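You operate a simulated robot arm through the tools that you are given. There is no shell and no other tool. Be economical: measure what you need, move in short steps, check, and stop when the job is done.

You are at the controls of a simulated two-armed robot. One attempt, no reset.

Task
Pick up the teal dressing stone with one hand, pass it to the other hand and put it on the divider lane. Set down upright: teal dressing stone.

The check looks at the end state, three seconds after you hand in, the way a careful person would. Anything else that was tipped, shoved, dropped, spilled or broken makes it a failure.

Robot
Two 7-joint arms with two-finger parallel grippers on one trunk, on a base that drives. Base frame: it is fixed to the floor where the robot stands at the start and does not move with it; the origin is under the middle of the robot, x ahead of it, y to its left, z up; the surface under the hand at the start is at about z = 850. Readings come in mm, degrees, newtons and seconds.
The left shoulder is at the start at [60, 189, 1228], the right one opposite. With the tool pointing down near the work surface each hand reaches from about 100 to 640 mm from the robot's upright axis, wherever it stands, measured 20 degrees to its own side. Places, roughly: divider lane (48x18 cm) [-1200, -1520, 900]. Payload 3.43 kg a hand.
The tool frame of a hand sits at the grasp point between the pads (the TCP): z along the fingers, y along the line on which they close. The tips reach 30 mm beyond it. Largest opening 94 mm; finger width 28, thickness 10; the body of the gripper, 50 by 96 mm, starts 55 mm behind the TCP.
Orientation is told as [roll, pitch, yaw] about the base's x, y, z axes, in that order, counted from this pose: with the fingers straight down and closing along the base's y, the tool's x points along the base's -x, its y along +y and its z along -z.

Tools
- The arms move only by the tool move_arm. It takes "left_series", "right_series" or both (then of equal length, played together; a hand with none holds still); each is a list of rows, each a list of 3 entries, a list of its own where there are three numbers: the turn, a rotation vector about the tool's x, y, z in degrees, then the shift along the tool's x, y, z in mm, then the opening, from 0 (shut) to 1 (fully open). In form: [[[rx, ry, rz], [x, y, z], claw], ...]. A call has 1 to 10 rows; each row shifts and turns the commanded pose from where the row before left it, along the tool's axes as they then stand. A row lasts 0.2 s, in which the tool goes at most 50 mm and 8.6 degrees; a call with a longer step from one row to the next is refused whole, and so is a gripper value outside its range. Where a pose cannot be reached the arm comes as near as it can. A force on the tool above 40 N (or 10 N above the force at the start of the call, whichever is more), or a blocked arm, ends the call early, and 0.2 s more pass. The fingers move at their own pace (about 153 mm/s each) and stop on an object; they squeeze with about 40 N. The grip force told is the motor's: it shows also when the fingers shut on nothing. Time passes only in rows, and 0.2 s behind the last, so rows that do not move let the fingers close. The reply holds the time, the measured pose of the TCP, the force on the tool along the base axes, the opening and the grip force, in the units named above and with some noise, with the torque about the TCP (base axes, N m) and any sound that the robot's microphone picked up.
- Cameras (640 x 400 px; columns grow to the right, rows downward): "scene" is now at [11.7, -17.5, 1773.5]; the picture's right is [-0.22, -0.98, 0.00], its down [-0.78, 0.17, -0.60] and it looks along [0.58, -0.13, -0.80] (base axes); focal length 265 px, centre (320, 200). "left" rides on the left gripper at [76, -14, -102] in its tool frame; the picture's right is [0.18, 0.98, 0.00], its down [-0.75, 0.14, -0.64] and it looks along [-0.63, 0.12, 0.77] (tool axes); focal length 243 px, centre (320, 200). "right" rides on the right gripper at [76, 14, -103] in its tool frame; the picture's right is [-0.18, 0.98, 0.00], its down [-0.75, -0.14, -0.64] and it looks along [-0.63, -0.12, 0.77] (tool axes); focal length 243 px, centre (320, 200). There is no depth. A picture from a camera that has moved, and an enlarged one, comes with that camera's place and axes in the base frame and with its lens.
- grab_frame(camera): a new picture of that camera. No time passes.
- slide_trunk(by): slides the trunk up (or, below 0, down) by that many mm; the arms and the scene camera ride with it, the base frame stays. It gives what a move gives, with no picture.
- drive_base(legs): drives the robot by 1 to 6 legs, each [ahead, left, turn to the left] in mm, mm and degrees, along the robot's own axes; the way and the turn of a leg run together, so that a leg with both is an arc; at most 1500 mm and 180 degrees a leg. The arms and the cameras ride along, it lands a little off, and it stops where it bumps. It gives what a move gives.
- turn_head(pan, tilt): turns the head with the scene camera to pan (to the left, within 86 degrees either way) and tilt (down, from -29 to 69), counted from straight ahead of the robot. It gives what a move gives.
- inspect(camera, box): a new picture of the part [left, top, right, bottom] of that camera's present view, enlarged. No time passes.
- hand_in(): hands the job in; it is judged then, once.

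Go step by step. Nothing tells you exact positions but the pictures and the camera data: compare them with the known pose of the tool, close in by small moves and look again before you grip or let go. The budget is 120 turns and 92 pictures, counting those below and the enlarged ones. Unless the task says otherwise, let go and move clear before handing in, and close with one line.

The tools are called by a JSON object that holds its "method" and its "body". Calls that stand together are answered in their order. move_arm: Moves the arms, as the interface text tells. Its arguments: {"type":"object","properties":{"left_series":{"type":"array","items":{"type":"array"}},"right_series":{"type":"array","items":{"type":"array"}}},"required":[]} The other tools are called the same way: slide_trunk (by) slides the trunk up or down; drive_base (legs) drives the base; turn_head (pan, tilt) turns the head that bears the scene camera; grab_frame (camera) takes a picture; inspect (camera, box) takes an enlarged picture of a part of a camera's view; hand_in () hands the job in.

At the start:

```text
time: 0.0
left_tool_pos: [349.9, 6.5, 1184.0]
left_tcp_rot: [0.0, 0.0, 0.0]
left_wrist_force: [-0.4, 0.0, 0.1]
left_moment: [0.01, -0.03, 0.01]
left_width: 93.7
left_finger_force: 0.0
right_tool_pos: [299.7, -284.3, 1185.7]
right_tcp_rot: [0.0, 0.0, 0.1]
right_wrist_force: [-0.5, -0.1, 0.4]
right_moment: [0.04, -0.01, 0.0]
right_width: 94.1
right_finger_force: 0.2
trunk travel left (down, up): [-900.0, 90.0]
robot x, y, heading: [1.6, 0.5, 0.1]
head pan, tilt: [-12.5, 53.2]
```

scene: 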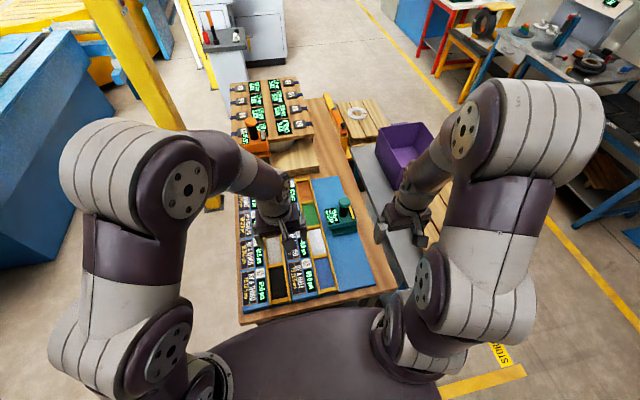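
right: 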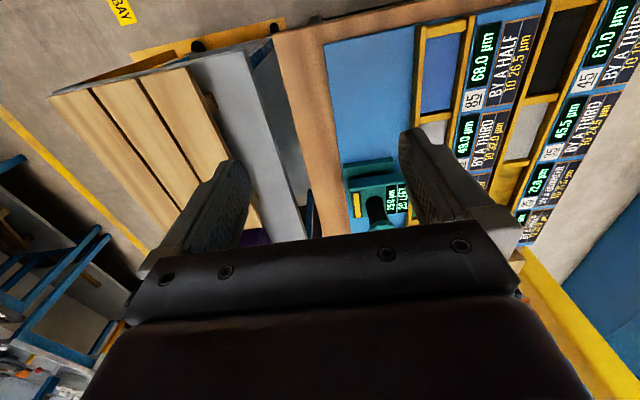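
left: 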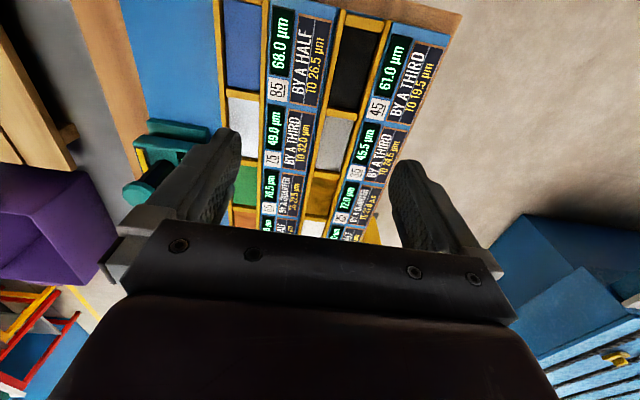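

I see a workbench with colour compartments and a teal object on a blue mat. I'll look closer at it before planning anything.

{"method": "inspect", "body": {"camera": "scene", "box": [220, 160, 420, 320]}}

{"method": "inspect", "body": {"camera": "right", "box": [300, 120, 460, 260]}}

{"method": "inspect", "body": {"camera": "scene", "box": [220, 70, 420, 190]}}

```text
2.50 times, centred on (320, 240) of scene
camera zoom: at [11.7, -17.5, 1773.5], right [-0.22, -0.98, 0.0], down [-0.78, 0.17, -0.6], along [0.58, -0.13, -0.8], focal length 662 px, centre (320, 100)
```

zoom: 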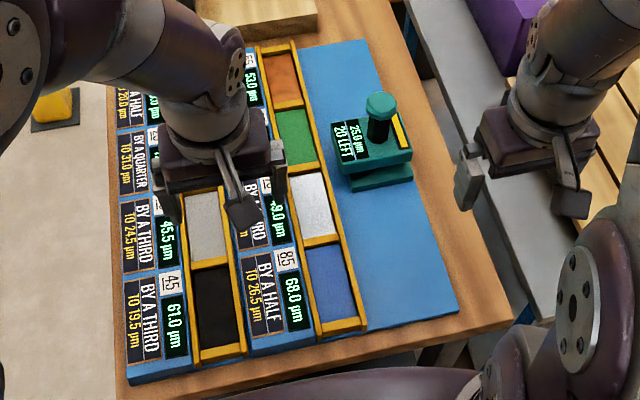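

```text
2.86 times, centred on (380, 190) of right
camera zoom: at [223.6, -269.9, 1287.6], right [0.18, 0.98, 0.0], down [0.75, -0.14, 0.64], along [0.63, -0.12, -0.77], focal length 693 px, centre (149, 229)
```

zoom: 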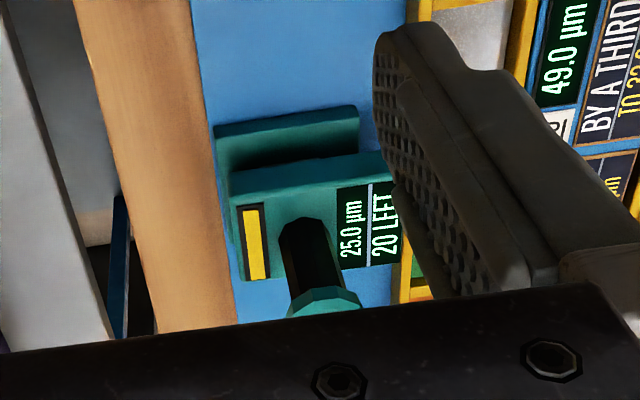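

```text
3.20 times, centred on (320, 130) of scene
camera zoom: at [11.7, -17.5, 1773.5], right [-0.22, -0.98, 0.0], down [-0.78, 0.17, -0.6], along [0.58, -0.13, -0.8], focal length 847 px, centre (320, 424)
```

zoom: 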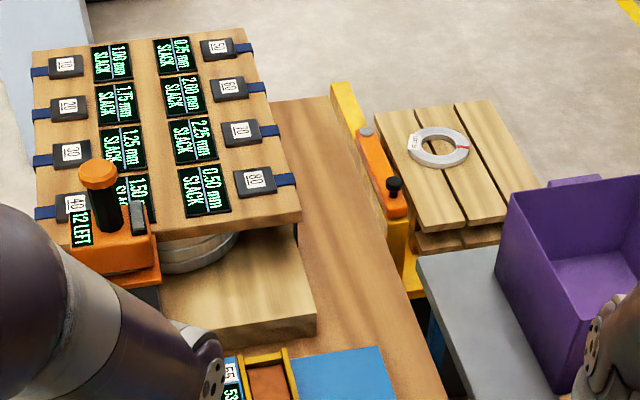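

The teal stone (base block, post and octagonal knob, with a display) stands around [565, -225]. I'll bring the right hand closer for a better look at it.

{"method": "move_arm", "body": {"right_series": [[[0, 0, 0], [-40, 20, 0], 1], [[0, 0, 0], [-40, 20, 0], 1], [[0, 0, 0], [-40, 20, 0], 1], [[0, 0, 0], [0, 0, 0], 1]]}}

{"method": "grab_frame", "body": {"camera": "right"}}

{"method": "inspect", "body": {"camera": "scene", "box": [300, 170, 400, 240]}}

```text
time: 1.0
left_tool_pos: [349.1, 6.1, 1182.8]
left_tcp_rot: [0.0, 0.0, -0.1]
left_wrist_force: [-0.3, -0.3, 0.1]
left_moment: [0.04, 0.02, -0.02]
left_width: 94.0
left_finger_force: 0.1
right_tool_pos: [421.2, -222.1, 1186.2]
right_tcp_rot: [0.1, 0.0, 0.0]
right_wrist_force: [0.2, 0.6, 0.2]
right_moment: [-0.02, -0.02, -0.02]
right_width: 93.9
right_finger_force: 0.0
trunk travel left (down, up): [-900.0, 90.0]
robot x, y, heading: [1.6, 0.5, -0.2]
head pan, tilt: [-12.5, 53.2]
```

```text
85 pictures are left
camera right: at [344.1, -209.1, 1288.0], right [0.18, 0.98, 0.0], down [0.75, -0.14, 0.64], along [0.63, -0.12, -0.77], focal length 243 px, centre (320, 200)
```

right: 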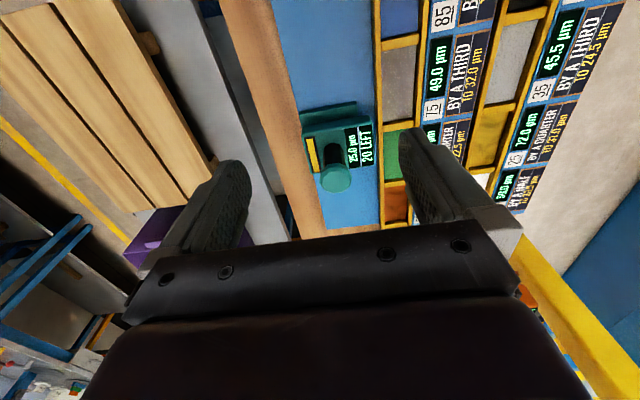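

```text
5.71 times, centred on (350, 205) of scene
camera zoom: at [11.1, -17.7, 1773.5], right [-0.22, -0.98, 0.0], down [-0.78, 0.17, -0.6], along [0.58, -0.13, -0.8], focal length 1513 px, centre (149, 171)
```

zoom: 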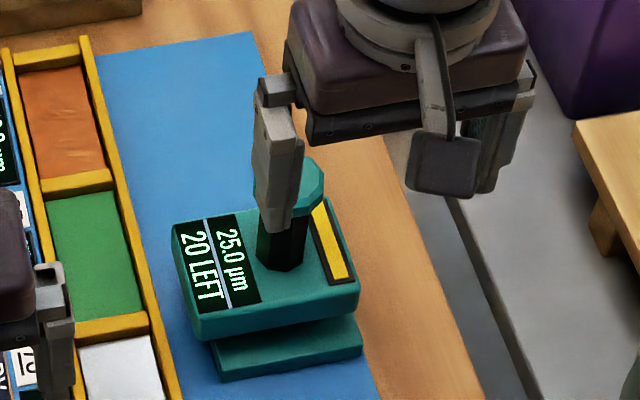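

{"method": "inspect", "body": {"camera": "right", "box": [270, 80, 420, 220]}}

{"method": "turn_head", "body": {"pan": -86, "tilt": 20}}

{"method": "grab_frame", "body": {"camera": "scene"}}

```text
2.86 times, centred on (345, 150) of right
camera zoom: at [344.1, -209.1, 1288.0], right [0.18, 0.98, 0.0], down [0.75, -0.14, 0.64], along [0.63, -0.12, -0.77], focal length 693 px, centre (249, 343)
```

zoom: 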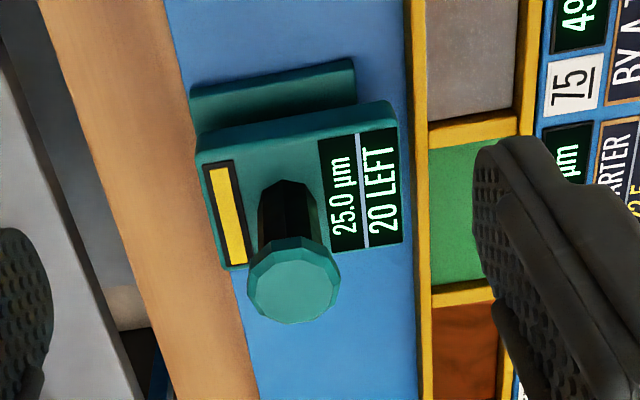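

```text
time: 2.5
left_tool_pos: [349.1, 6.6, 1183.8]
left_tcp_rot: [0.0, 0.0, -0.1]
left_wrist_force: [1.4, 0.0, -0.7]
left_moment: [0.04, -0.03, -0.03]
left_width: 94.0
left_finger_force: 0.0
right_tool_pos: [420.8, -222.5, 1186.7]
right_tcp_rot: [0.0, 0.0, -0.1]
right_wrist_force: [0.2, -0.5, -0.3]
right_moment: [0.03, -0.02, 0.04]
right_width: 94.0
right_finger_force: 0.1
trunk travel left (down, up): [-900.0, 90.0]
robot x, y, heading: [2.2, 1.1, 0.1]
head pan, tilt: [-85.9, 20.0]
```

```text
82 pictures are left
camera scene: at [-53.7, -94.3, 1823.3], right [-1.0, -0.07, 0.0], down [-0.02, 0.34, -0.94], along [0.07, -0.94, -0.34], focal length 265 px, centre (320, 200)
```

scene: 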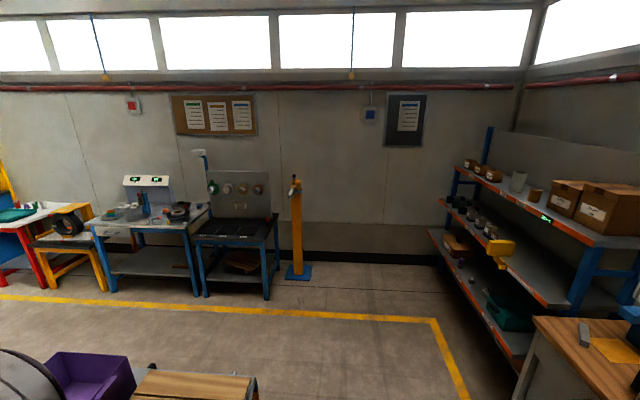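

{"method": "inspect", "body": {"camera": "scene", "box": [420, 120, 640, 400]}}

{"method": "inspect", "body": {"camera": "scene", "box": [430, 180, 570, 280]}}

```text
1.43 times, centred on (530, 260) of scene
camera zoom: at [-53.7, -94.3, 1823.3], right [-1.0, -0.07, 0.0], down [-0.02, 0.34, -0.94], along [0.07, -0.94, -0.34], focal length 378 px, centre (20, 114)
```

zoom: 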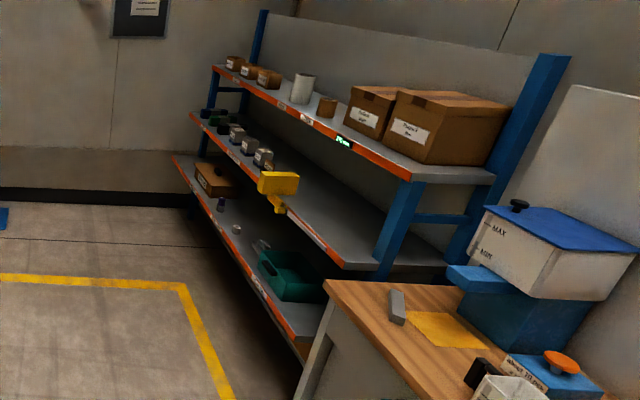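

```text
4.00 times, centred on (500, 230) of scene
camera zoom: at [-53.7, -94.3, 1823.3], right [-1.0, -0.07, 0.0], down [-0.02, 0.34, -0.94], along [0.07, -0.94, -0.34], focal length 1059 px, centre (-400, 80)
```

zoom: 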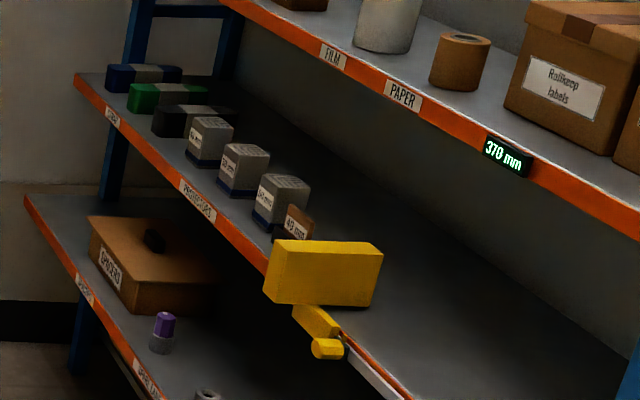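

The divider lane is on the middle shelf behind on the right, at about z=900, with an upper shelf 370 mm above it, so a tilted grip will be needed there. My plan is for the right hand to take the knob (about [567, -224, 968]) from above with yaw 60, and the left hand to then take the knob nearly horizontally. First I'll yaw the right hand and move it closer.

{"method": "move_arm", "body": {"right_series": [[[0, 0, -8.5], [0, 0, 0], 1], [[0, 0, -8.5], [0, 0, 0], 1], [[0, 0, -8.5], [0, 0, 0], 1], [[0, 0, -8.5], [0, 0, 0], 1], [[0, 0, -8.5], [0, 0, 0], 1], [[0, 0, -8.5], [0, 0, 0], 1], [[0, 0, -8.5], [0, 0, 0], 1], [[0, 0, 0], [0, 0, 40], 1], [[0, 0, 0], [-20, -34, 30], 1], [[0, 0, 0], [-20, -34, 0], 1]]}}

{"method": "grab_frame", "body": {"camera": "right"}}

{"method": "turn_head", "body": {"pan": -12.5, "tilt": 50}}

{"method": "grab_frame", "body": {"camera": "scene"}}

```text
time: 4.7
left_tool_pos: [350.3, 5.8, 1183.4]
left_tcp_rot: [0.0, 0.0, -0.1]
left_wrist_force: [0.1, 0.3, 0.1]
left_moment: [0.02, 0.02, 0.0]
left_width: 94.1
left_finger_force: 0.0
right_tool_pos: [501.6, -226.2, 1117.3]
right_tcp_rot: [0.0, -0.1, 59.5]
right_wrist_force: [0.5, 0.8, 0.5]
right_moment: [0.01, 0.02, -0.03]
right_width: 94.0
right_finger_force: 0.0
trunk travel left (down, up): [-900.0, 90.0]
robot x, y, heading: [-2.6, -1.4, 0.0]
head pan, tilt: [-85.9, 20.0]
```

```text
79 pictures are left
camera right: at [449.9, -284.9, 1219.0], right [-0.75, 0.66, 0.0], down [0.5, 0.58, 0.64], along [0.42, 0.48, -0.77], focal length 243 px, centre (320, 200)
```

right: 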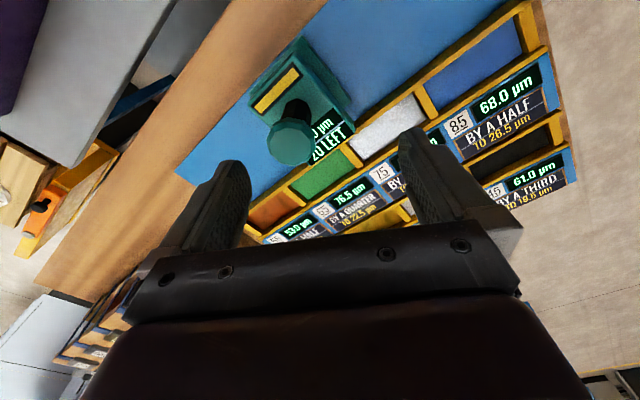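

```text
time: 6.1
left_tool_pos: [348.9, 6.1, 1184.0]
left_tcp_rot: [0.0, 0.0, -0.1]
left_wrist_force: [0.3, -0.1, 0.6]
left_moment: [0.02, -0.03, 0.0]
left_width: 94.1
left_finger_force: 0.1
right_tool_pos: [498.8, -225.8, 1118.8]
right_tcp_rot: [-0.1, -0.1, 59.4]
right_wrist_force: [-0.4, 0.5, 0.1]
right_moment: [0.02, 0.03, -0.01]
right_width: 94.3
right_finger_force: 0.0
trunk travel left (down, up): [-900.0, 90.0]
robot x, y, heading: [1.0, -0.5, -0.1]
head pan, tilt: [-12.5, 50.0]
```

```text
78 pictures are left
camera scene: at [14.6, -18.2, 1777.8], right [-0.22, -0.98, 0.0], down [-0.75, 0.17, -0.64], along [0.63, -0.14, -0.77], focal length 265 px, centre (320, 200)
```

scene: 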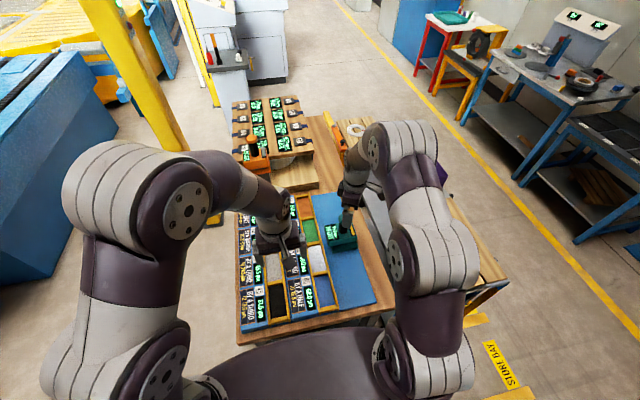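

{"method": "inspect", "body": {"camera": "right", "box": [220, 30, 380, 180]}}

```text
2.67 times, centred on (300, 105) of right
camera zoom: at [448.2, -285.1, 1219.6], right [-0.75, 0.66, 0.0], down [0.5, 0.58, 0.64], along [0.42, 0.48, -0.77], focal length 647 px, centre (373, 453)
```

zoom: 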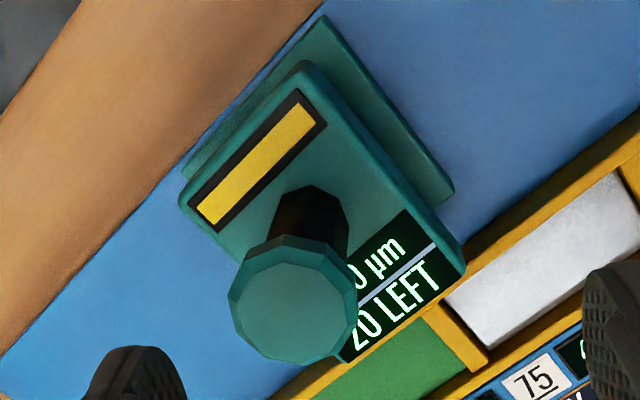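

Triangulating across the views puts the knob top at about [541, -224, 1006]; the body top is near 918, so the post is long. I'll move the right hand above it and check.

{"method": "move_arm", "body": {"right_series": [[[0, 0, 0], [-11.5, -17.5, 0], 1], [[0, 0, 0], [-11.5, -17.5, 0], 1], [[0, 0, 0], [0, 0, 28], 1], [[0, 0, 0], [0, 0, 0], 1]]}}

{"method": "grab_frame", "body": {"camera": "right"}}

{"method": "inspect", "body": {"camera": "scene", "box": [290, 160, 390, 260]}}

```text
time: 7.1
left_tool_pos: [349.3, 6.1, 1183.7]
left_tcp_rot: [0.0, 0.0, -0.1]
left_wrist_force: [-0.8, 0.2, -0.5]
left_moment: [-0.01, -0.01, 0.02]
left_width: 94.1
left_finger_force: 0.1
right_tool_pos: [541.9, -220.3, 1087.8]
right_tcp_rot: [0.1, 0.0, 59.6]
right_wrist_force: [0.3, 0.4, 0.0]
right_moment: [0.0, -0.02, 0.02]
right_width: 93.9
right_finger_force: 0.0
trunk travel left (down, up): [-900.0, 90.0]
robot x, y, heading: [1.2, 0.4, -0.2]
head pan, tilt: [-12.5, 50.0]
```

```text
76 pictures are left
camera right: at [490.9, -280.3, 1190.4], right [-0.75, 0.66, 0.0], down [0.5, 0.58, 0.64], along [0.42, 0.48, -0.77], focal length 243 px, centre (320, 200)
```

right: 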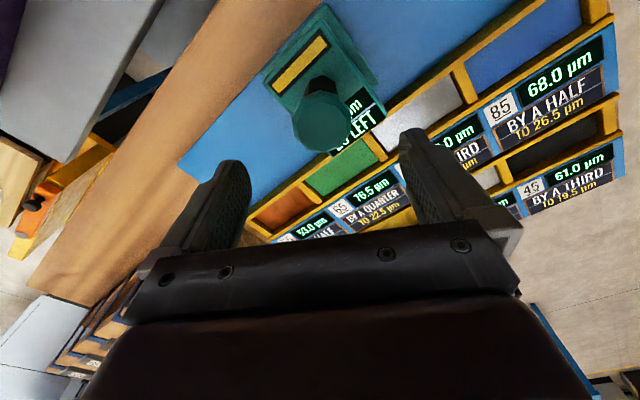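

```text
4.00 times, centred on (340, 210) of scene
camera zoom: at [14.6, -18.0, 1777.7], right [-0.22, -0.98, 0.0], down [-0.75, 0.17, -0.64], along [0.63, -0.14, -0.77], focal length 1059 px, centre (240, 160)
```

zoom: 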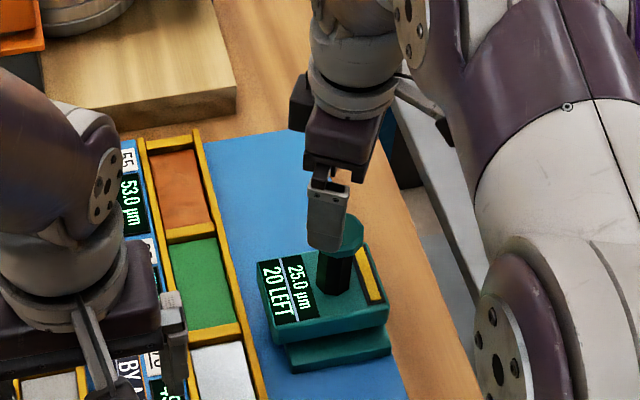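

The rays from the different views agree on [541, -224, 1004]. I'll correct by 4 mm and descend partway.

{"method": "move_arm", "body": {"right_series": [[[0, 0, 0], [3.7, -1, 0], 1], [[0, 0, 0], [0, 0, 20], 1], [[0, 0, 0], [0, 0, 20], 1], [[0, 0, 0], [0, 0, 0], 1]]}}

{"method": "grab_frame", "body": {"camera": "right"}}

{"method": "inspect", "body": {"camera": "scene", "box": [290, 160, 390, 260]}}

```text
time: 8.1
left_tool_pos: [348.9, 6.3, 1184.5]
left_tcp_rot: [0.0, 0.0, 0.0]
left_wrist_force: [-0.5, -0.4, -0.2]
left_moment: [0.03, 0.02, 0.01]
left_width: 94.3
left_finger_force: 0.0
right_tool_pos: [540.4, -224.2, 1049.3]
right_tcp_rot: [0.0, 0.0, 59.5]
right_wrist_force: [0.3, 0.0, 0.1]
right_moment: [-0.02, 0.0, 0.01]
right_width: 93.8
right_finger_force: 0.0
trunk travel left (down, up): [-900.0, 90.0]
robot x, y, heading: [-3.5, 1.4, 0.3]
head pan, tilt: [-12.5, 50.0]
```

```text
74 pictures are left
camera right: at [489.3, -284.1, 1150.3], right [-0.75, 0.66, 0.0], down [0.5, 0.58, 0.64], along [0.42, 0.48, -0.77], focal length 243 px, centre (320, 200)
```

right: 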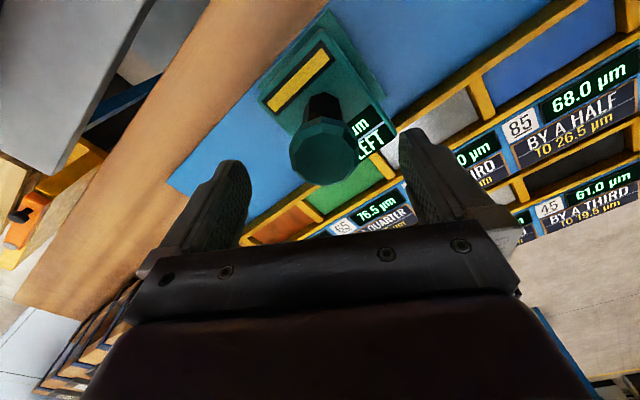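

```text
4.00 times, centred on (340, 210) of scene
camera zoom: at [14.3, -18.1, 1777.7], right [-0.22, -0.98, 0.0], down [-0.75, 0.17, -0.64], along [0.63, -0.14, -0.77], focal length 1059 px, centre (240, 160)
```

zoom: 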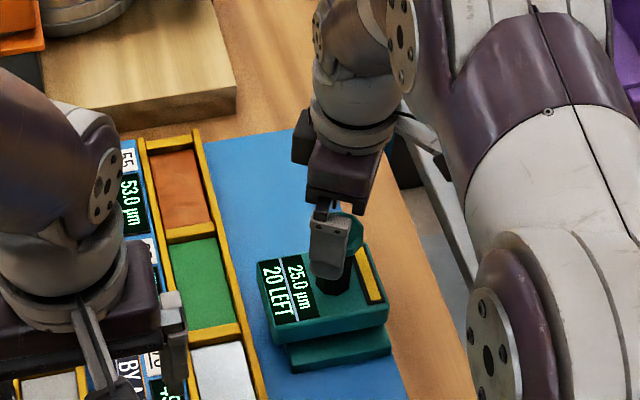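

It's aligned. I'll descend 50 mm and close on the knob.

{"method": "move_arm", "body": {"right_series": [[[0, 0, 0], [0, 0, 25], 1], [[0, 0, 0], [0, 0, 27], 1], [[0, 0, 0], [0, 0, 0], 1], [[0, 0, 0], [0, 0, 0], 0.3], [[0, 0, 0], [0, 0, 0], 0], [[0, 0, 0], [0, 0, 0], 0], [[0, 0, 0], [0, 0, 0], 0]]}}

{"method": "grab_frame", "body": {"camera": "right"}}

```text
time: 9.7
left_tool_pos: [349.6, 6.6, 1183.2]
left_tcp_rot: [0.0, -0.1, 0.0]
left_wrist_force: [0.3, 0.2, -0.4]
left_moment: [0.03, 0.03, 0.0]
left_width: 94.1
left_finger_force: 0.0
right_tool_pos: [539.8, -224.9, 996.5]
right_tcp_rot: [0.0, 0.0, 59.5]
right_wrist_force: [-1.9, 1.1, 0.0]
right_moment: [-0.02, 0.08, -0.01]
right_width: 45.3
right_finger_force: 40.0
trunk travel left (down, up): [-900.0, 90.0]
robot x, y, heading: [1.3, -0.5, -0.0]
head pan, tilt: [-12.5, 50.0]
```

```text
72 pictures are left
camera right: at [488.6, -283.6, 1098.0], right [-0.75, 0.66, 0.0], down [0.5, 0.58, 0.64], along [0.42, 0.48, -0.77], focal length 243 px, centre (320, 200)
```

right: 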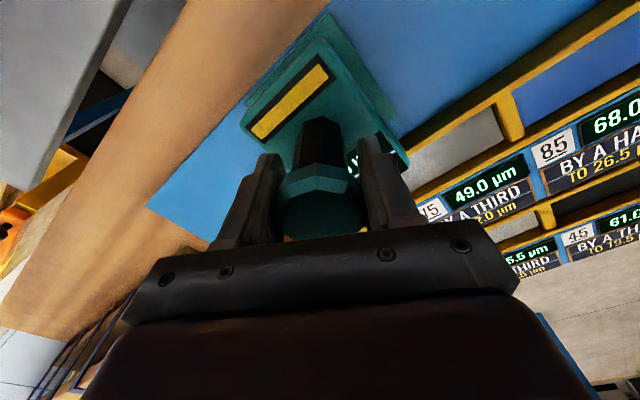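

The knob is gripped (45 mm, 40 N). I'll lift straight up slowly.

{"method": "move_arm", "body": {"right_series": [[[0, 0, 0], [0, 0, -10], 0], [[0, 0, 0], [0, 0, -20], 0], [[0, 0, 0], [0, 0, -30], 0], [[0, 0, 0], [0, 0, -40], 0], [[0, 0, 0], [0, 0, -40], 0], [[0, 0, 0], [0, 0, -40], 0], [[0, 0, 0], [0, 0, -20], 0], [[0, 0, 0], [0, 0, 0], 0]]}}

{"method": "grab_frame", "body": {"camera": "scene"}}

{"method": "grab_frame", "body": {"camera": "right"}}

```text
time: 11.5
left_tool_pos: [350.3, 6.5, 1183.9]
left_tcp_rot: [0.0, 0.1, 0.0]
left_wrist_force: [-0.4, -0.9, 0.1]
left_moment: [-0.02, 0.01, 0.0]
left_width: 94.1
left_finger_force: 0.1
right_tool_pos: [539.6, -224.9, 1195.9]
right_tcp_rot: [0.0, 0.1, 59.5]
right_wrist_force: [0.2, 0.5, -7.7]
right_moment: [-0.01, -0.02, 0.0]
right_width: 45.4
right_finger_force: 39.9
trunk travel left (down, up): [-900.0, 90.0]
robot x, y, heading: [-0.4, 0.8, -0.0]
head pan, tilt: [-12.5, 50.0]
```

```text
71 pictures are left
camera scene: at [16.3, -18.7, 1777.7], right [-0.22, -0.98, 0.0], down [-0.75, 0.17, -0.64], along [0.63, -0.14, -0.77], focal length 265 px, centre (320, 200)
```

scene: 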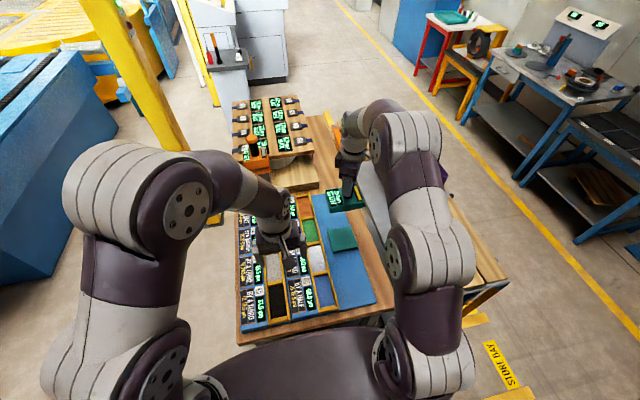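

```text
70 pictures are left
camera right: at [489.7, -284.0, 1298.1], right [-0.75, 0.66, 0.0], down [0.51, 0.58, 0.64], along [0.42, 0.48, -0.77], focal length 243 px, centre (320, 200)
```

right: 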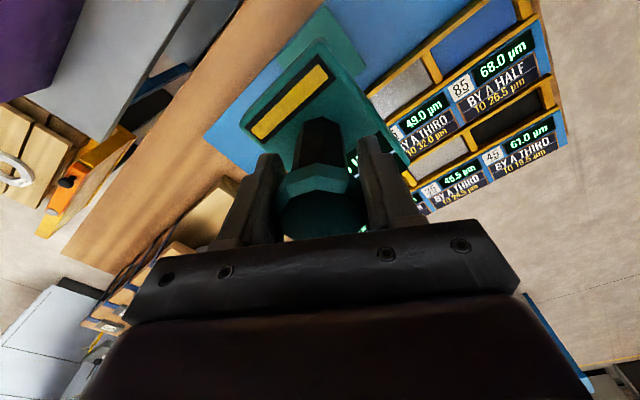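

The stone is held; a separate teal plate stayed on the mat, and the stone weighs about 0.8 kg. Next I'll raise the left hand and yaw it toward the handover.

{"method": "move_arm", "body": {"left_series": [[[0, 0, 0], [-37, 15, -22], 1], [[0, 0, 0], [-37, 15, -22], 1], [[0, 0, 0], [-36, 10, -22], 1], [[0, 0, 8.57], [0, 0, 0], 1], [[0, 0, 8.57], [0, 0, 0], 1], [[0, 0, 8.57], [0, 0, 0], 1], [[0, 0, 8.57], [0, 0, 0], 1], [[0, 0, 8.57], [0, 0, 0], 1], [[0, 0, 8.57], [0, 0, 0], 1], [[0, 0, 8.57], [0, 0, 0], 1]], "right_series": [[[0, 0, 0], [0, 0, -18], 0], [[0, 0, 0], [0, 0, -18], 0], [[0, 0, 0], [0, 0, -18], 0], [[0, 0, 7], [0, 0, 0], 0], [[0, 0, 7], [0, 0, 0], 0], [[0, 0, 7], [0, 0, 0], 0], [[0, 0, 8.5], [0, 0, 0], 0], [[0, 0, 0], [0, 0, 0], 0], [[0, 0, 0], [0, 0, 0], 0], [[0, 0, 0], [0, 0, 0], 0]]}}

```text
time: 13.7
left_tool_pos: [460.7, 46.1, 1248.3]
left_tcp_rot: [0.0, 0.0, -60.1]
left_wrist_force: [-0.1, -0.1, -0.5]
left_moment: [-0.02, 0.01, -0.02]
left_width: 94.1
left_finger_force: 0.0
right_tool_pos: [520.2, -222.2, 1229.1]
right_tcp_rot: [0.1, 0.1, 29.9]
right_wrist_force: [-0.2, 0.1, -7.0]
right_moment: [-0.05, 0.01, 0.01]
right_width: 45.4
right_finger_force: 39.7
right hand out of reach, approached as far as the arm can: row 2, 3
trunk travel left (down, up): [-900.0, 90.0]
robot x, y, heading: [3.4, -0.1, 0.1]
head pan, tilt: [-12.5, 50.0]
```

Now I'll pitch the left hand toward horizontal, keeping it clear of the stone.

{"method": "move_arm", "body": {"left_series": [[[0, -8.5, 0], [0, 0, 0], 1], [[0, -8.5, 0], [0, 0, 0], 1], [[0, -8.5, 0], [0, 0, 0], 1], [[0, -8.5, 0], [0, 0, 0], 1], [[0, -8.5, 0], [0, 0, 0], 1], [[0, -8.5, 0], [0, 0, 0], 1], [[0, -8.5, 0], [0, 0, 0], 1], [[0, -8.5, 0], [0, 0, 0], 1], [[0, 0, 0], [0, 0, 0], 1]]}}

{"method": "grab_frame", "body": {"camera": "scene"}}

{"method": "grab_frame", "body": {"camera": "left"}}

```text
time: 15.7
left_tool_pos: [460.3, 46.4, 1248.8]
left_tcp_rot: [-0.1, -65.2, -60.1]
left_wrist_force: [0.1, -0.2, -0.5]
left_moment: [0.03, -0.03, 0.02]
left_width: 93.9
left_finger_force: 0.0
right_tool_pos: [522.3, -223.8, 1229.9]
right_tcp_rot: [0.1, 0.0, 30.1]
right_wrist_force: [-0.2, 0.4, -8.1]
right_moment: [-0.01, 0.01, -0.02]
right_width: 45.5
right_finger_force: 39.8
trunk travel left (down, up): [-900.0, 90.0]
robot x, y, heading: [-1.2, -1.1, 0.3]
head pan, tilt: [-12.5, 50.0]
```

```text
69 pictures are left
camera scene: at [15.9, -18.9, 1777.7], right [-0.22, -0.98, 0.0], down [-0.75, 0.17, -0.64], along [0.63, -0.14, -0.77], focal length 265 px, centre (320, 200)
```

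scene: 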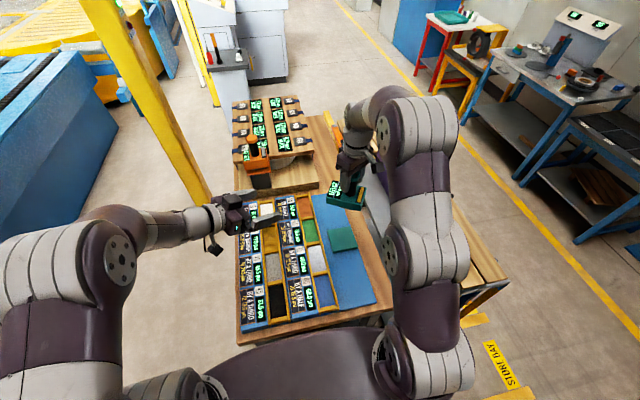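

```text
68 pictures are left
camera left: at [386.3, 147.4, 1223.5], right [0.81, 0.56, -0.17], down [-0.01, 0.3, 0.95], along [0.58, -0.77, 0.25], focal length 243 px, centre (320, 200)
```

left: 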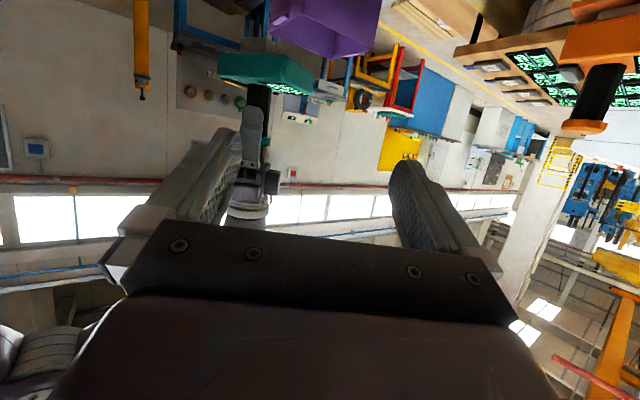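

{"method": "inspect", "body": {"camera": "left", "box": [200, 30, 340, 190]}}

```text
2.50 times, centred on (270, 110) of left
camera zoom: at [386.3, 147.4, 1223.5], right [0.81, 0.56, -0.17], down [-0.01, 0.3, 0.95], along [0.58, -0.77, 0.25], focal length 606 px, centre (445, 425)
```

zoom: 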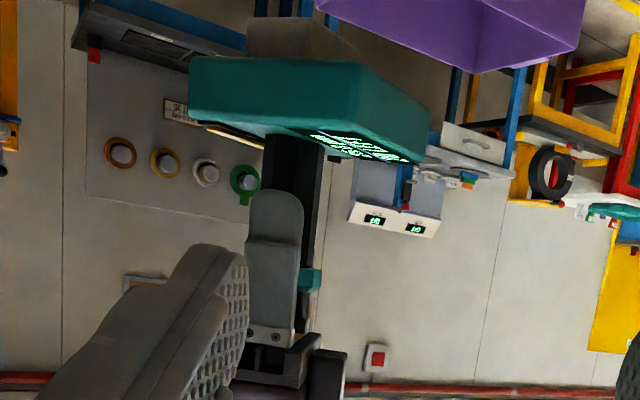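

From the side, the knob sits about 18 mm above the right TCP, and the stone spans about 145 mm in height. The left hand should take the knob horizontally, with the right hand's finger passing between the left pads. I'll level the left hand and bring both to a standoff.

{"method": "move_arm", "body": {"left_series": [[[0, -7.5, 0], [0, 0, 0], 1], [[0, -7.5, 0], [0, 0, 0], 1], [[0, -7.5, 0], [0, 0, 0], 1], [[0, 0, 0], [0, -18, 11], 1], [[0, 0, 0], [0, -18, 11], 1], [[0, 0, 0], [0, -18, 11], 1], [[0, 0, 0], [0, 0, 0], 1]], "right_series": [[[0, 0, 0], [0, 0, 0], 0], [[0, 0, 0], [-9, 30, 0], 0], [[0, 0, 0], [-9, 31, 0], 0], [[0, 0, 0], [-10, 31, 0], 0], [[0, 0, 0], [0, 0, 0], 0], [[0, 0, 0], [0, 0, 0], 0], [[0, 0, 0], [0, 0, 0], 0]]}}

{"method": "grab_frame", "body": {"camera": "left"}}

{"method": "inspect", "body": {"camera": "scene", "box": [180, 90, 420, 260]}}

```text
time: 16.6
left_tool_pos: [505.5, -64.1, 1274.8]
left_tcp_rot: [3.4, -83.8, -61.9]
left_wrist_force: [-0.5, 8.4, -1.1]
left_moment: [0.02, -0.08, -0.24]
left_width: 91.9
left_finger_force: 0.1
left hand out of reach, approached as far as the arm can: row 1, 2, 3, 4
right_tool_pos: [505.9, -157.5, 1228.7]
right_tcp_rot: [-0.8, -0.1, 30.1]
right_wrist_force: [0.2, -8.3, -6.8]
right_moment: [0.45, 0.12, 0.21]
right_width: 45.4
right_finger_force: 40.2
trunk travel left (down, up): [-900.0, 90.0]
robot x, y, heading: [0.1, 0.3, 0.3]
head pan, tilt: [-12.5, 50.0]
stopped in row 4 (left hand): the force on the tool passed its limit at 112 N (the readings are from after the stop); the commanded pose is now the measured one
```

```text
66 pictures are left
camera left: at [437.2, 22.9, 1211.0], right [0.83, 0.53, -0.18], down [-0.17, 0.55, 0.82], along [0.53, -0.65, 0.54], focal length 243 px, centre (320, 200)
```

left: 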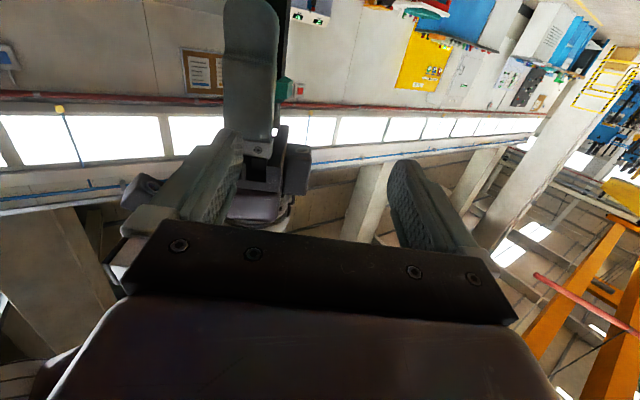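

```text
2.35 times, centred on (300, 175) of scene
camera zoom: at [16.3, -18.4, 1777.7], right [-0.22, -0.98, 0.0], down [-0.75, 0.17, -0.64], along [0.63, -0.14, -0.77], focal length 623 px, centre (367, 259)
```

zoom: 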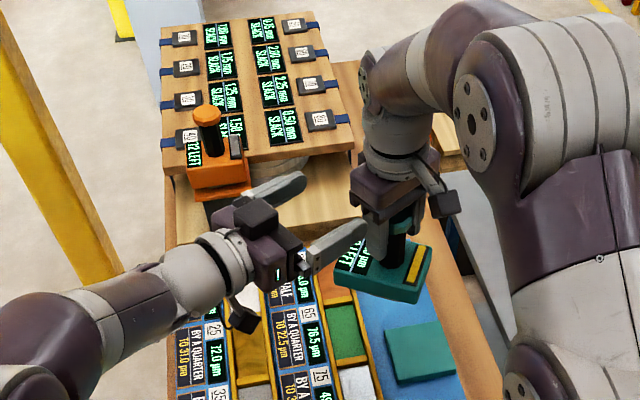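

The left hand couldn't hold that pose; it drifted and touched the right gripper. I'll back it off along its own axis.

{"method": "move_arm", "body": {"left_series": [[[0, 0, 0], [0, 0, -25], 1], [[0, 0, 0], [0, 0, -35], 1], [[0, 0, 0], [0, 0, -40], 1], [[0, 0, 0], [0, 0, 0], 1]]}}

{"method": "inspect", "body": {"camera": "scene", "box": [180, 90, 420, 260]}}

{"method": "grab_frame", "body": {"camera": "right"}}

```text
time: 17.6
left_tool_pos: [498.4, -48.2, 1299.1]
left_tcp_rot: [3.9, -83.5, -62.3]
left_wrist_force: [-0.1, -0.4, 0.2]
left_moment: [-0.01, -0.01, -0.04]
left_width: 93.8
left_finger_force: 0.1
left hand out of reach, approached as far as the arm can: row 1, 2, 3
right_tool_pos: [504.9, -157.4, 1231.3]
right_tcp_rot: [-0.9, -0.1, 29.9]
right_wrist_force: [-0.3, 0.3, -6.9]
right_moment: [-0.04, 0.0, -0.02]
right_width: 45.5
right_finger_force: 40.2
trunk travel left (down, up): [-900.0, 90.0]
robot x, y, heading: [-0.0, 0.3, -0.1]
head pan, tilt: [-12.5, 50.0]
```

```text
2.35 times, centred on (300, 175) of scene
camera zoom: at [15.1, -18.0, 1777.7], right [-0.22, -0.98, 0.0], down [-0.75, 0.17, -0.64], along [0.63, -0.14, -0.77], focal length 623 px, centre (367, 259)
```

zoom: 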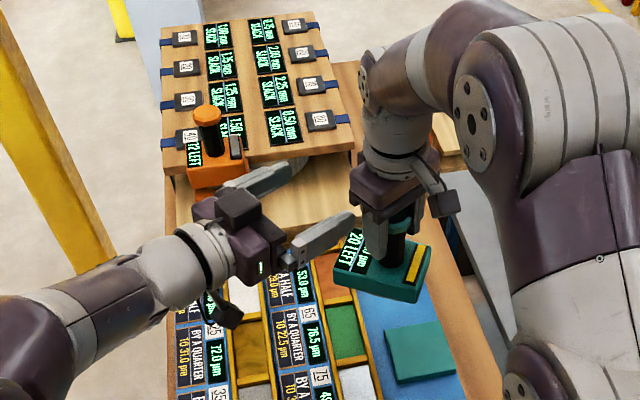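

```text
63 pictures are left
camera right: at [431.4, -182.6, 1331.9], right [-0.33, 0.94, -0.01], down [0.72, 0.26, 0.65], along [0.61, 0.2, -0.76], focal length 243 px, centre (320, 200)
```

right: 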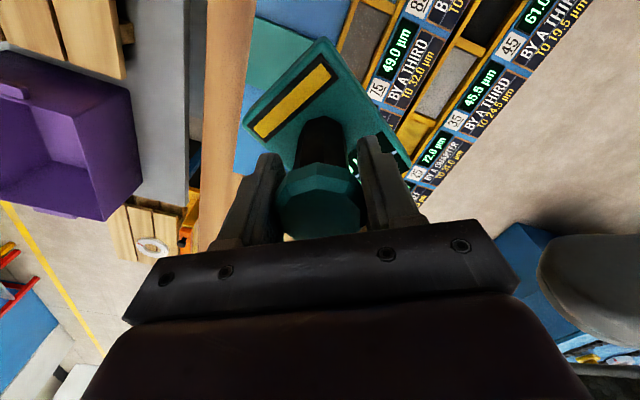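

The stone is undisturbed in the grip. I'll return the left hand to the reachable pitch and move it back and lower, where a horizontal pose should be easier.

{"method": "move_arm", "body": {"left_series": [[[0, 8, 0], [0, 0, -10], 1], [[0, 8, 0], [0, 0, -10], 1], [[0, 0, 0], [0, -12, -20], 1], [[0, 0, 0], [20, -12, -20], 1], [[0, 0, 0], [40, 0, 0], 1], [[0, 0, 0], [40, 0, 0], 1], [[0, 0, 0], [40, 0, 0], 1], [[0, 0, 0], [20, 0, 0], 1], [[0, 0, 0], [0, 0, 0], 1]]}}

```text
time: 19.6
left_tool_pos: [432.4, 20.8, 1167.0]
left_tcp_rot: [1.3, -67.0, -59.6]
left_wrist_force: [-0.7, 1.0, 0.1]
left_moment: [0.02, 0.01, 0.03]
left_width: 94.0
left_finger_force: 0.0
left hand out of reach, approached as far as the arm can: row 7, 8
right_tool_pos: [505.4, -157.3, 1230.2]
right_tcp_rot: [-0.8, 0.0, 30.0]
right_wrist_force: [0.3, -0.9, -7.0]
right_moment: [-0.04, 0.01, 0.01]
right_width: 45.4
right_finger_force: 40.0
trunk travel left (down, up): [-900.0, 90.0]
robot x, y, heading: [-0.6, -3.6, -0.0]
head pan, tilt: [-12.5, 50.0]
```

Horizontal isn't available to the left hand there. I'll set the stone back on its plate and regrip the knob higher with the right hand. That frees the whole post for a left grip tilted about 30°.

{"method": "move_arm", "body": {"right_series": [[[0, 0, 0], [0, 0, 35], 0], [[0, 0, 0], [2, -38, 5], 0], [[0, 0, 0], [2, -38, 0], 0], [[0, 0, -7.4], [0, 0, 0], 0], [[0, 0, -7.4], [0, 0, 0], 0], [[0, 0, -7.4], [0, 0, 0], 0], [[0, 0, -7.4], [0, 0, 0], 0], [[0, 0, 0], [0, 0, 0], 0], [[0, 0, 0], [0, 0, 0], 0]]}}

```text
time: 21.6
left_tool_pos: [432.8, 19.5, 1167.4]
left_tcp_rot: [1.3, -67.1, -59.5]
left_wrist_force: [0.1, -0.2, 0.4]
left_moment: [0.03, -0.03, 0.0]
left_width: 94.1
left_finger_force: 0.1
right_tool_pos: [540.7, -225.8, 1191.0]
right_tcp_rot: [-0.6, 0.2, 59.6]
right_wrist_force: [0.3, -0.6, -7.1]
right_moment: [-0.04, 0.01, 0.01]
right_width: 45.5
right_finger_force: 40.2
trunk travel left (down, up): [-900.0, 90.0]
robot x, y, heading: [-3.9, -3.6, -0.2]
head pan, tilt: [-12.5, 50.0]
```

{"method": "move_arm", "body": {"right_series": [[[-0.3, -0.5, 0], [-0.4, 1.3, 0], 0], [[0, 0, 0], [0, 0, 40], 0], [[0, 0, 0], [0, 0, 40], 0], [[0, 0, 0], [0, 0, 40], 0], [[0, 0, 0], [0, 0, 35], 0], [[0, 0, 0], [0, 0, 20], 0], [[0, 0, 0], [0, 0, 12], 0], [[0, 0, 0], [0, 0, 5], 0], [[0, 0, 0], [0, 0, 0], 0]]}}

{"method": "grab_frame", "body": {"camera": "right"}}

{"method": "inspect", "body": {"camera": "scene", "box": [290, 160, 390, 260]}}

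```text
time: 23.6
left_tool_pos: [432.1, 20.8, 1167.2]
left_tcp_rot: [1.3, -67.1, -59.4]
left_wrist_force: [0.3, -0.7, 0.1]
left_moment: [0.0, 0.03, 0.01]
left_width: 94.2
left_finger_force: 0.1
right_tool_pos: [541.3, -224.7, 999.0]
right_tcp_rot: [-0.4, -0.2, 59.6]
right_wrist_force: [0.0, 0.0, -6.7]
right_moment: [-0.01, 0.0, -0.03]
right_width: 45.2
right_finger_force: 39.9
trunk travel left (down, up): [-900.0, 90.0]
robot x, y, heading: [-2.1, -1.4, 0.2]
head pan, tilt: [-12.5, 50.0]
```

```text
62 pictures are left
camera right: at [490.6, -284.4, 1100.4], right [-0.75, 0.66, -0.01], down [0.5, 0.58, 0.65], along [0.43, 0.48, -0.76], focal length 243 px, centre (320, 200)
```

right: 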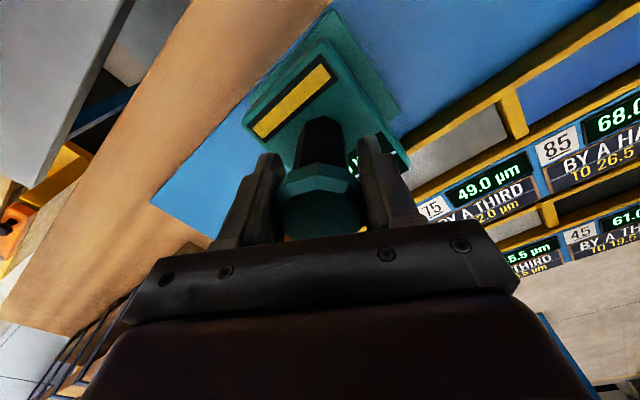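

```text
4.00 times, centred on (340, 210) of scene
camera zoom: at [15.8, -18.5, 1777.7], right [-0.22, -0.98, 0.0], down [-0.75, 0.17, -0.64], along [0.63, -0.14, -0.77], focal length 1059 px, centre (240, 160)
```

zoom: 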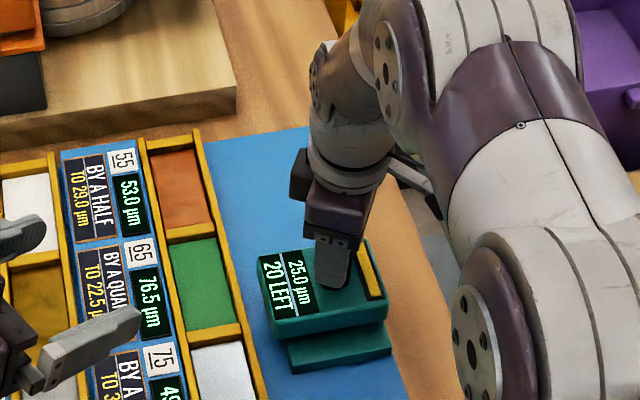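

Nearly seated. I'll lower in 1 mm steps until the weight comes off the hand.

{"method": "move_arm", "body": {"right_series": [[[0, 0, 0], [0, 0, 1], 0], [[0, 0, 0], [0, 0, 1], 0], [[0, 0, 0], [0, 0, 0.7], 0], [[0, 0, 0], [0, 0, 0], 0]]}}

```text
time: 24.6
left_tool_pos: [432.4, 21.7, 1166.8]
left_tcp_rot: [1.3, -67.2, -59.5]
left_wrist_force: [0.0, -0.4, -0.2]
left_moment: [0.0, 0.0, 0.01]
left_width: 93.8
left_finger_force: 0.1
right_tool_pos: [542.0, -224.9, 996.4]
right_tcp_rot: [-0.5, -0.1, 59.5]
right_wrist_force: [-0.3, 0.6, -6.2]
right_moment: [-0.03, -0.01, 0.0]
right_width: 45.3
right_finger_force: 39.9
trunk travel left (down, up): [-900.0, 90.0]
robot x, y, heading: [0.8, -0.2, -0.1]
head pan, tilt: [-12.5, 50.0]
```

{"method": "move_arm", "body": {"right_series": [[[0, 0, 0], [0, 0, 0.7], 0], [[0, 0, 0], [0, 0, 0.7], 0], [[0, 0, 0], [0, 0, 0], 0]]}}

```text
time: 25.4
left_tool_pos: [432.6, 20.7, 1168.2]
left_tcp_rot: [1.3, -67.1, -59.6]
left_wrist_force: [0.5, 0.2, -0.9]
left_moment: [0.0, 0.02, -0.02]
left_width: 94.0
left_finger_force: 0.0
right_tool_pos: [543.0, -224.2, 996.4]
right_tcp_rot: [-0.6, -0.4, 59.5]
right_wrist_force: [1.7, -2.1, 4.9]
right_moment: [-0.64, 0.05, 0.12]
right_width: 45.3
right_finger_force: 39.9
trunk travel left (down, up): [-900.0, 90.0]
robot x, y, heading: [1.6, 2.1, -0.1]
head pan, tilt: [-12.5, 50.0]
```

It's seated. Open, raise 27 mm, and check before regripping.

{"method": "move_arm", "body": {"right_series": [[[0, 0, 0], [0, 0, 0], 0.5], [[0, 0, 0], [0, 0, 0], 1], [[0, 0, 0], [0, 0, 0], 1], [[0, 0, 0], [0, 0, -13], 1], [[0, 0, 0], [0, 0, -14], 1], [[0, 0, 0], [0, 0, 0], 1]]}}

{"method": "grab_frame", "body": {"camera": "right"}}

{"method": "inspect", "body": {"camera": "scene", "box": [290, 160, 390, 260]}}

```text
time: 26.8
left_tool_pos: [432.6, 20.4, 1168.2]
left_tcp_rot: [1.3, -67.1, -59.5]
left_wrist_force: [1.0, -0.6, -0.8]
left_moment: [0.03, -0.08, 0.0]
left_width: 94.3
left_finger_force: 0.0
right_tool_pos: [540.8, -224.9, 1022.9]
right_tcp_rot: [-0.4, -0.2, 59.7]
right_wrist_force: [-0.3, -0.1, -0.1]
right_moment: [0.0, 0.0, -0.01]
right_width: 93.9
right_finger_force: 0.1
trunk travel left (down, up): [-900.0, 90.0]
robot x, y, heading: [-1.4, -0.7, -0.1]
head pan, tilt: [-12.5, 50.0]
```

```text
60 pictures are left
camera right: at [489.3, -283.6, 1124.4], right [-0.75, 0.66, -0.01], down [0.5, 0.58, 0.65], along [0.43, 0.48, -0.76], focal length 243 px, centre (320, 200)
```

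right: 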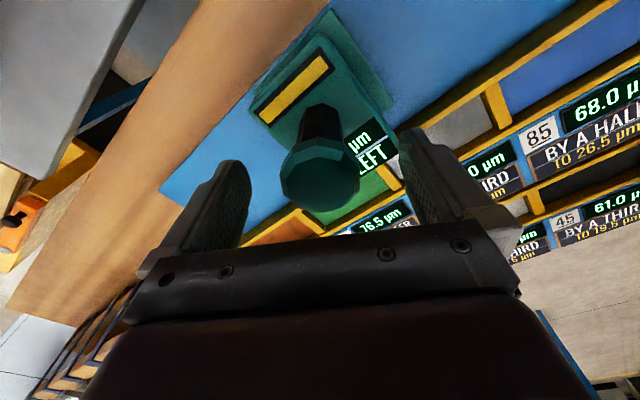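

```text
4.00 times, centred on (340, 210) of scene
camera zoom: at [15.1, -18.2, 1777.7], right [-0.22, -0.98, 0.0], down [-0.75, 0.17, -0.64], along [0.63, -0.14, -0.77], focal length 1059 px, centre (240, 160)
```

zoom: 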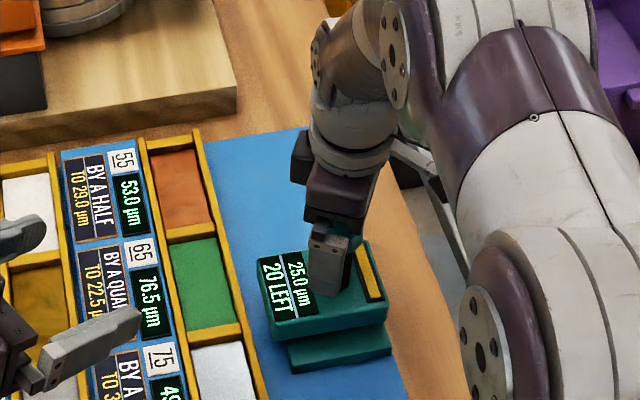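

The knob top is at about 1004 and it's roughly 14 mm thick, so this is slightly high. I'll lower 11 mm and grip so the tips just pass the knob's underside.

{"method": "move_arm", "body": {"right_series": [[[0, 0, 0], [0, 0, 11], 1], [[0, 0, 0], [0, 0, 0], 0.3], [[0, 0, 0], [0, 0, 0], 0], [[0, 0, 0], [0, 0, 0], 0], [[0, 0, 0], [0, 0, 0], 0]]}}

{"method": "grab_frame", "body": {"camera": "right"}}

```text
time: 28.0
left_tool_pos: [432.6, 21.3, 1167.5]
left_tcp_rot: [1.3, -67.1, -59.4]
left_wrist_force: [0.2, -0.4, 1.2]
left_moment: [0.0, -0.01, 0.01]
left_width: 94.0
left_finger_force: 0.0
right_tool_pos: [540.8, -224.5, 1012.2]
right_tcp_rot: [-0.5, -0.2, 59.6]
right_wrist_force: [2.3, -0.4, 2.6]
right_moment: [0.03, -0.06, -0.02]
right_width: 45.2
right_finger_force: 40.2
trunk travel left (down, up): [-900.0, 90.0]
robot x, y, heading: [-0.6, 1.7, -0.1]
head pan, tilt: [-12.5, 50.0]
```

```text
58 pictures are left
camera right: at [489.1, -284.0, 1112.7], right [-0.75, 0.66, -0.01], down [0.5, 0.58, 0.65], along [0.43, 0.48, -0.76], focal length 243 px, centre (320, 200)
```

right: 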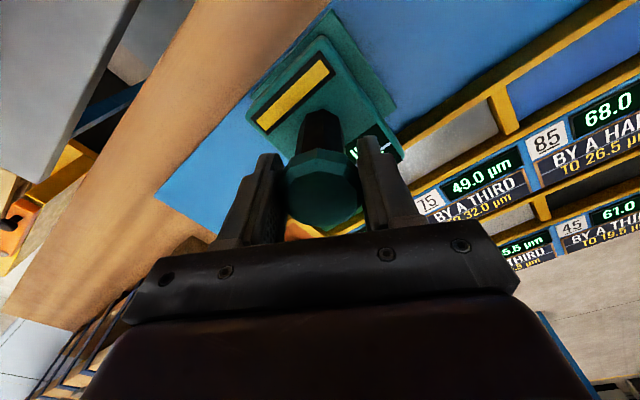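

Gripped. I'll lift slowly and rotate back to yaw 30.

{"method": "move_arm", "body": {"right_series": [[[0, 0, 0], [0, 0, -8], 0], [[0, 0, 0], [0, 0, -15], 0], [[0, 0, 0], [0, 0, -30], 0], [[0, 0, 0], [0, 0, -40], 0], [[0, 0, 0], [0, 0, -40], 0], [[0, 0, 0], [0, 0, -37], 0], [[0, 0, 7.4], [0, 0, 0], 0], [[0, 0, 7.4], [0, 0, 0], 0], [[0, 0, 7.4], [0, 0, 0], 0], [[0, 0, 7.4], [0, 0, 0], 0]]}}

```text
time: 30.2
left_tool_pos: [433.4, 21.1, 1167.8]
left_tcp_rot: [1.2, -67.2, -59.5]
left_wrist_force: [-1.1, 0.4, 0.4]
left_moment: [0.02, -0.01, 0.0]
left_width: 94.2
left_finger_force: 0.0
right_tool_pos: [539.7, -223.4, 1181.4]
right_tcp_rot: [-0.3, -0.4, 29.8]
right_wrist_force: [0.2, 0.1, -7.4]
right_moment: [-0.02, 0.04, 0.03]
right_width: 45.1
right_finger_force: 40.7
trunk travel left (down, up): [-900.0, 90.0]
robot x, y, heading: [-1.5, -2.6, 0.0]
head pan, tilt: [-12.5, 50.0]
```

{"method": "move_arm", "body": {"left_series": [[[0, 7, 0], [0, 0, 0], 1], [[0, 0, 0], [-29, 3, -4], 1], [[0, 0, 0], [-29, 3, -4], 1], [[0, 0, 0], [0, 0, 0], 1], [[0, 0, 0], [0, 0, 0], 1]], "right_series": [[[0, 0, 0], [0, 0, -17], 0], [[0, 0, 0], [0, 15, -17], 0], [[0, 0, 0], [-3, 25, 0], 0], [[0, 0, 0], [-3, 25, 0], 0], [[0, 0, 0], [0, 16, 0], 0]]}}

{"method": "grab_frame", "body": {"camera": "left"}}

{"method": "inspect", "body": {"camera": "scene", "box": [180, 90, 420, 260]}}

```text
time: 31.4
left_tool_pos: [449.5, 5.3, 1221.7]
left_tcp_rot: [0.8, -60.9, -59.3]
left_wrist_force: [1.0, -0.2, -0.1]
left_moment: [0.01, 0.03, 0.02]
left_width: 93.8
left_finger_force: 0.1
right_tool_pos: [505.1, -149.1, 1215.5]
right_tcp_rot: [-0.2, -0.4, 29.9]
right_wrist_force: [-0.3, 0.7, -7.7]
right_moment: [0.01, 0.03, 0.01]
right_width: 45.3
right_finger_force: 40.3
trunk travel left (down, up): [-900.0, 90.0]
robot x, y, heading: [-0.5, -5.9, -0.4]
head pan, tilt: [-12.5, 50.0]
```

```text
57 pictures are left
camera left: at [371.9, 105.9, 1205.5], right [0.79, 0.59, -0.15], down [0.01, 0.24, 0.97], along [0.61, -0.77, 0.18], focal length 243 px, centre (320, 200)
```

left: 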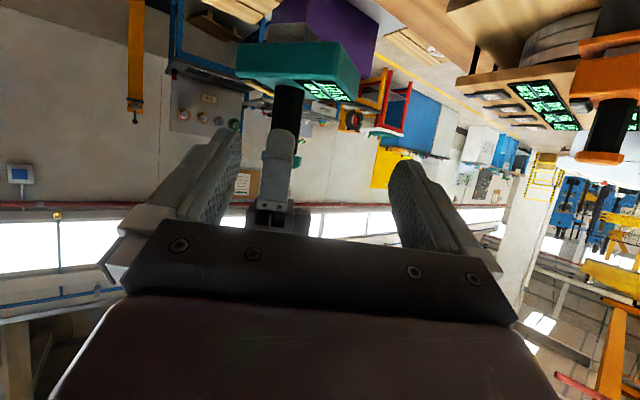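

```text
2.35 times, centred on (300, 175) of scene
camera zoom: at [15.2, -17.7, 1777.7], right [-0.22, -0.98, 0.0], down [-0.75, 0.17, -0.64], along [0.63, -0.14, -0.77], focal length 623 px, centre (367, 259)
```

zoom: 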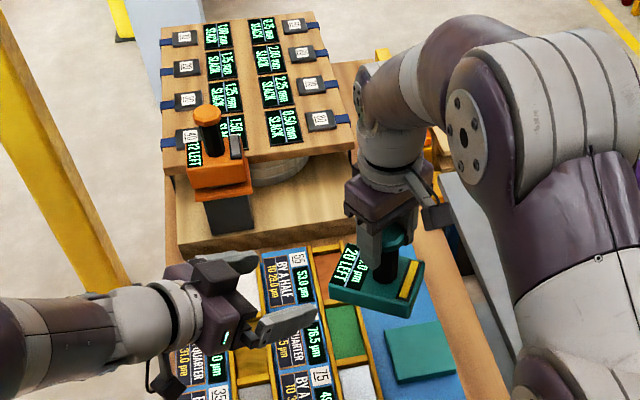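

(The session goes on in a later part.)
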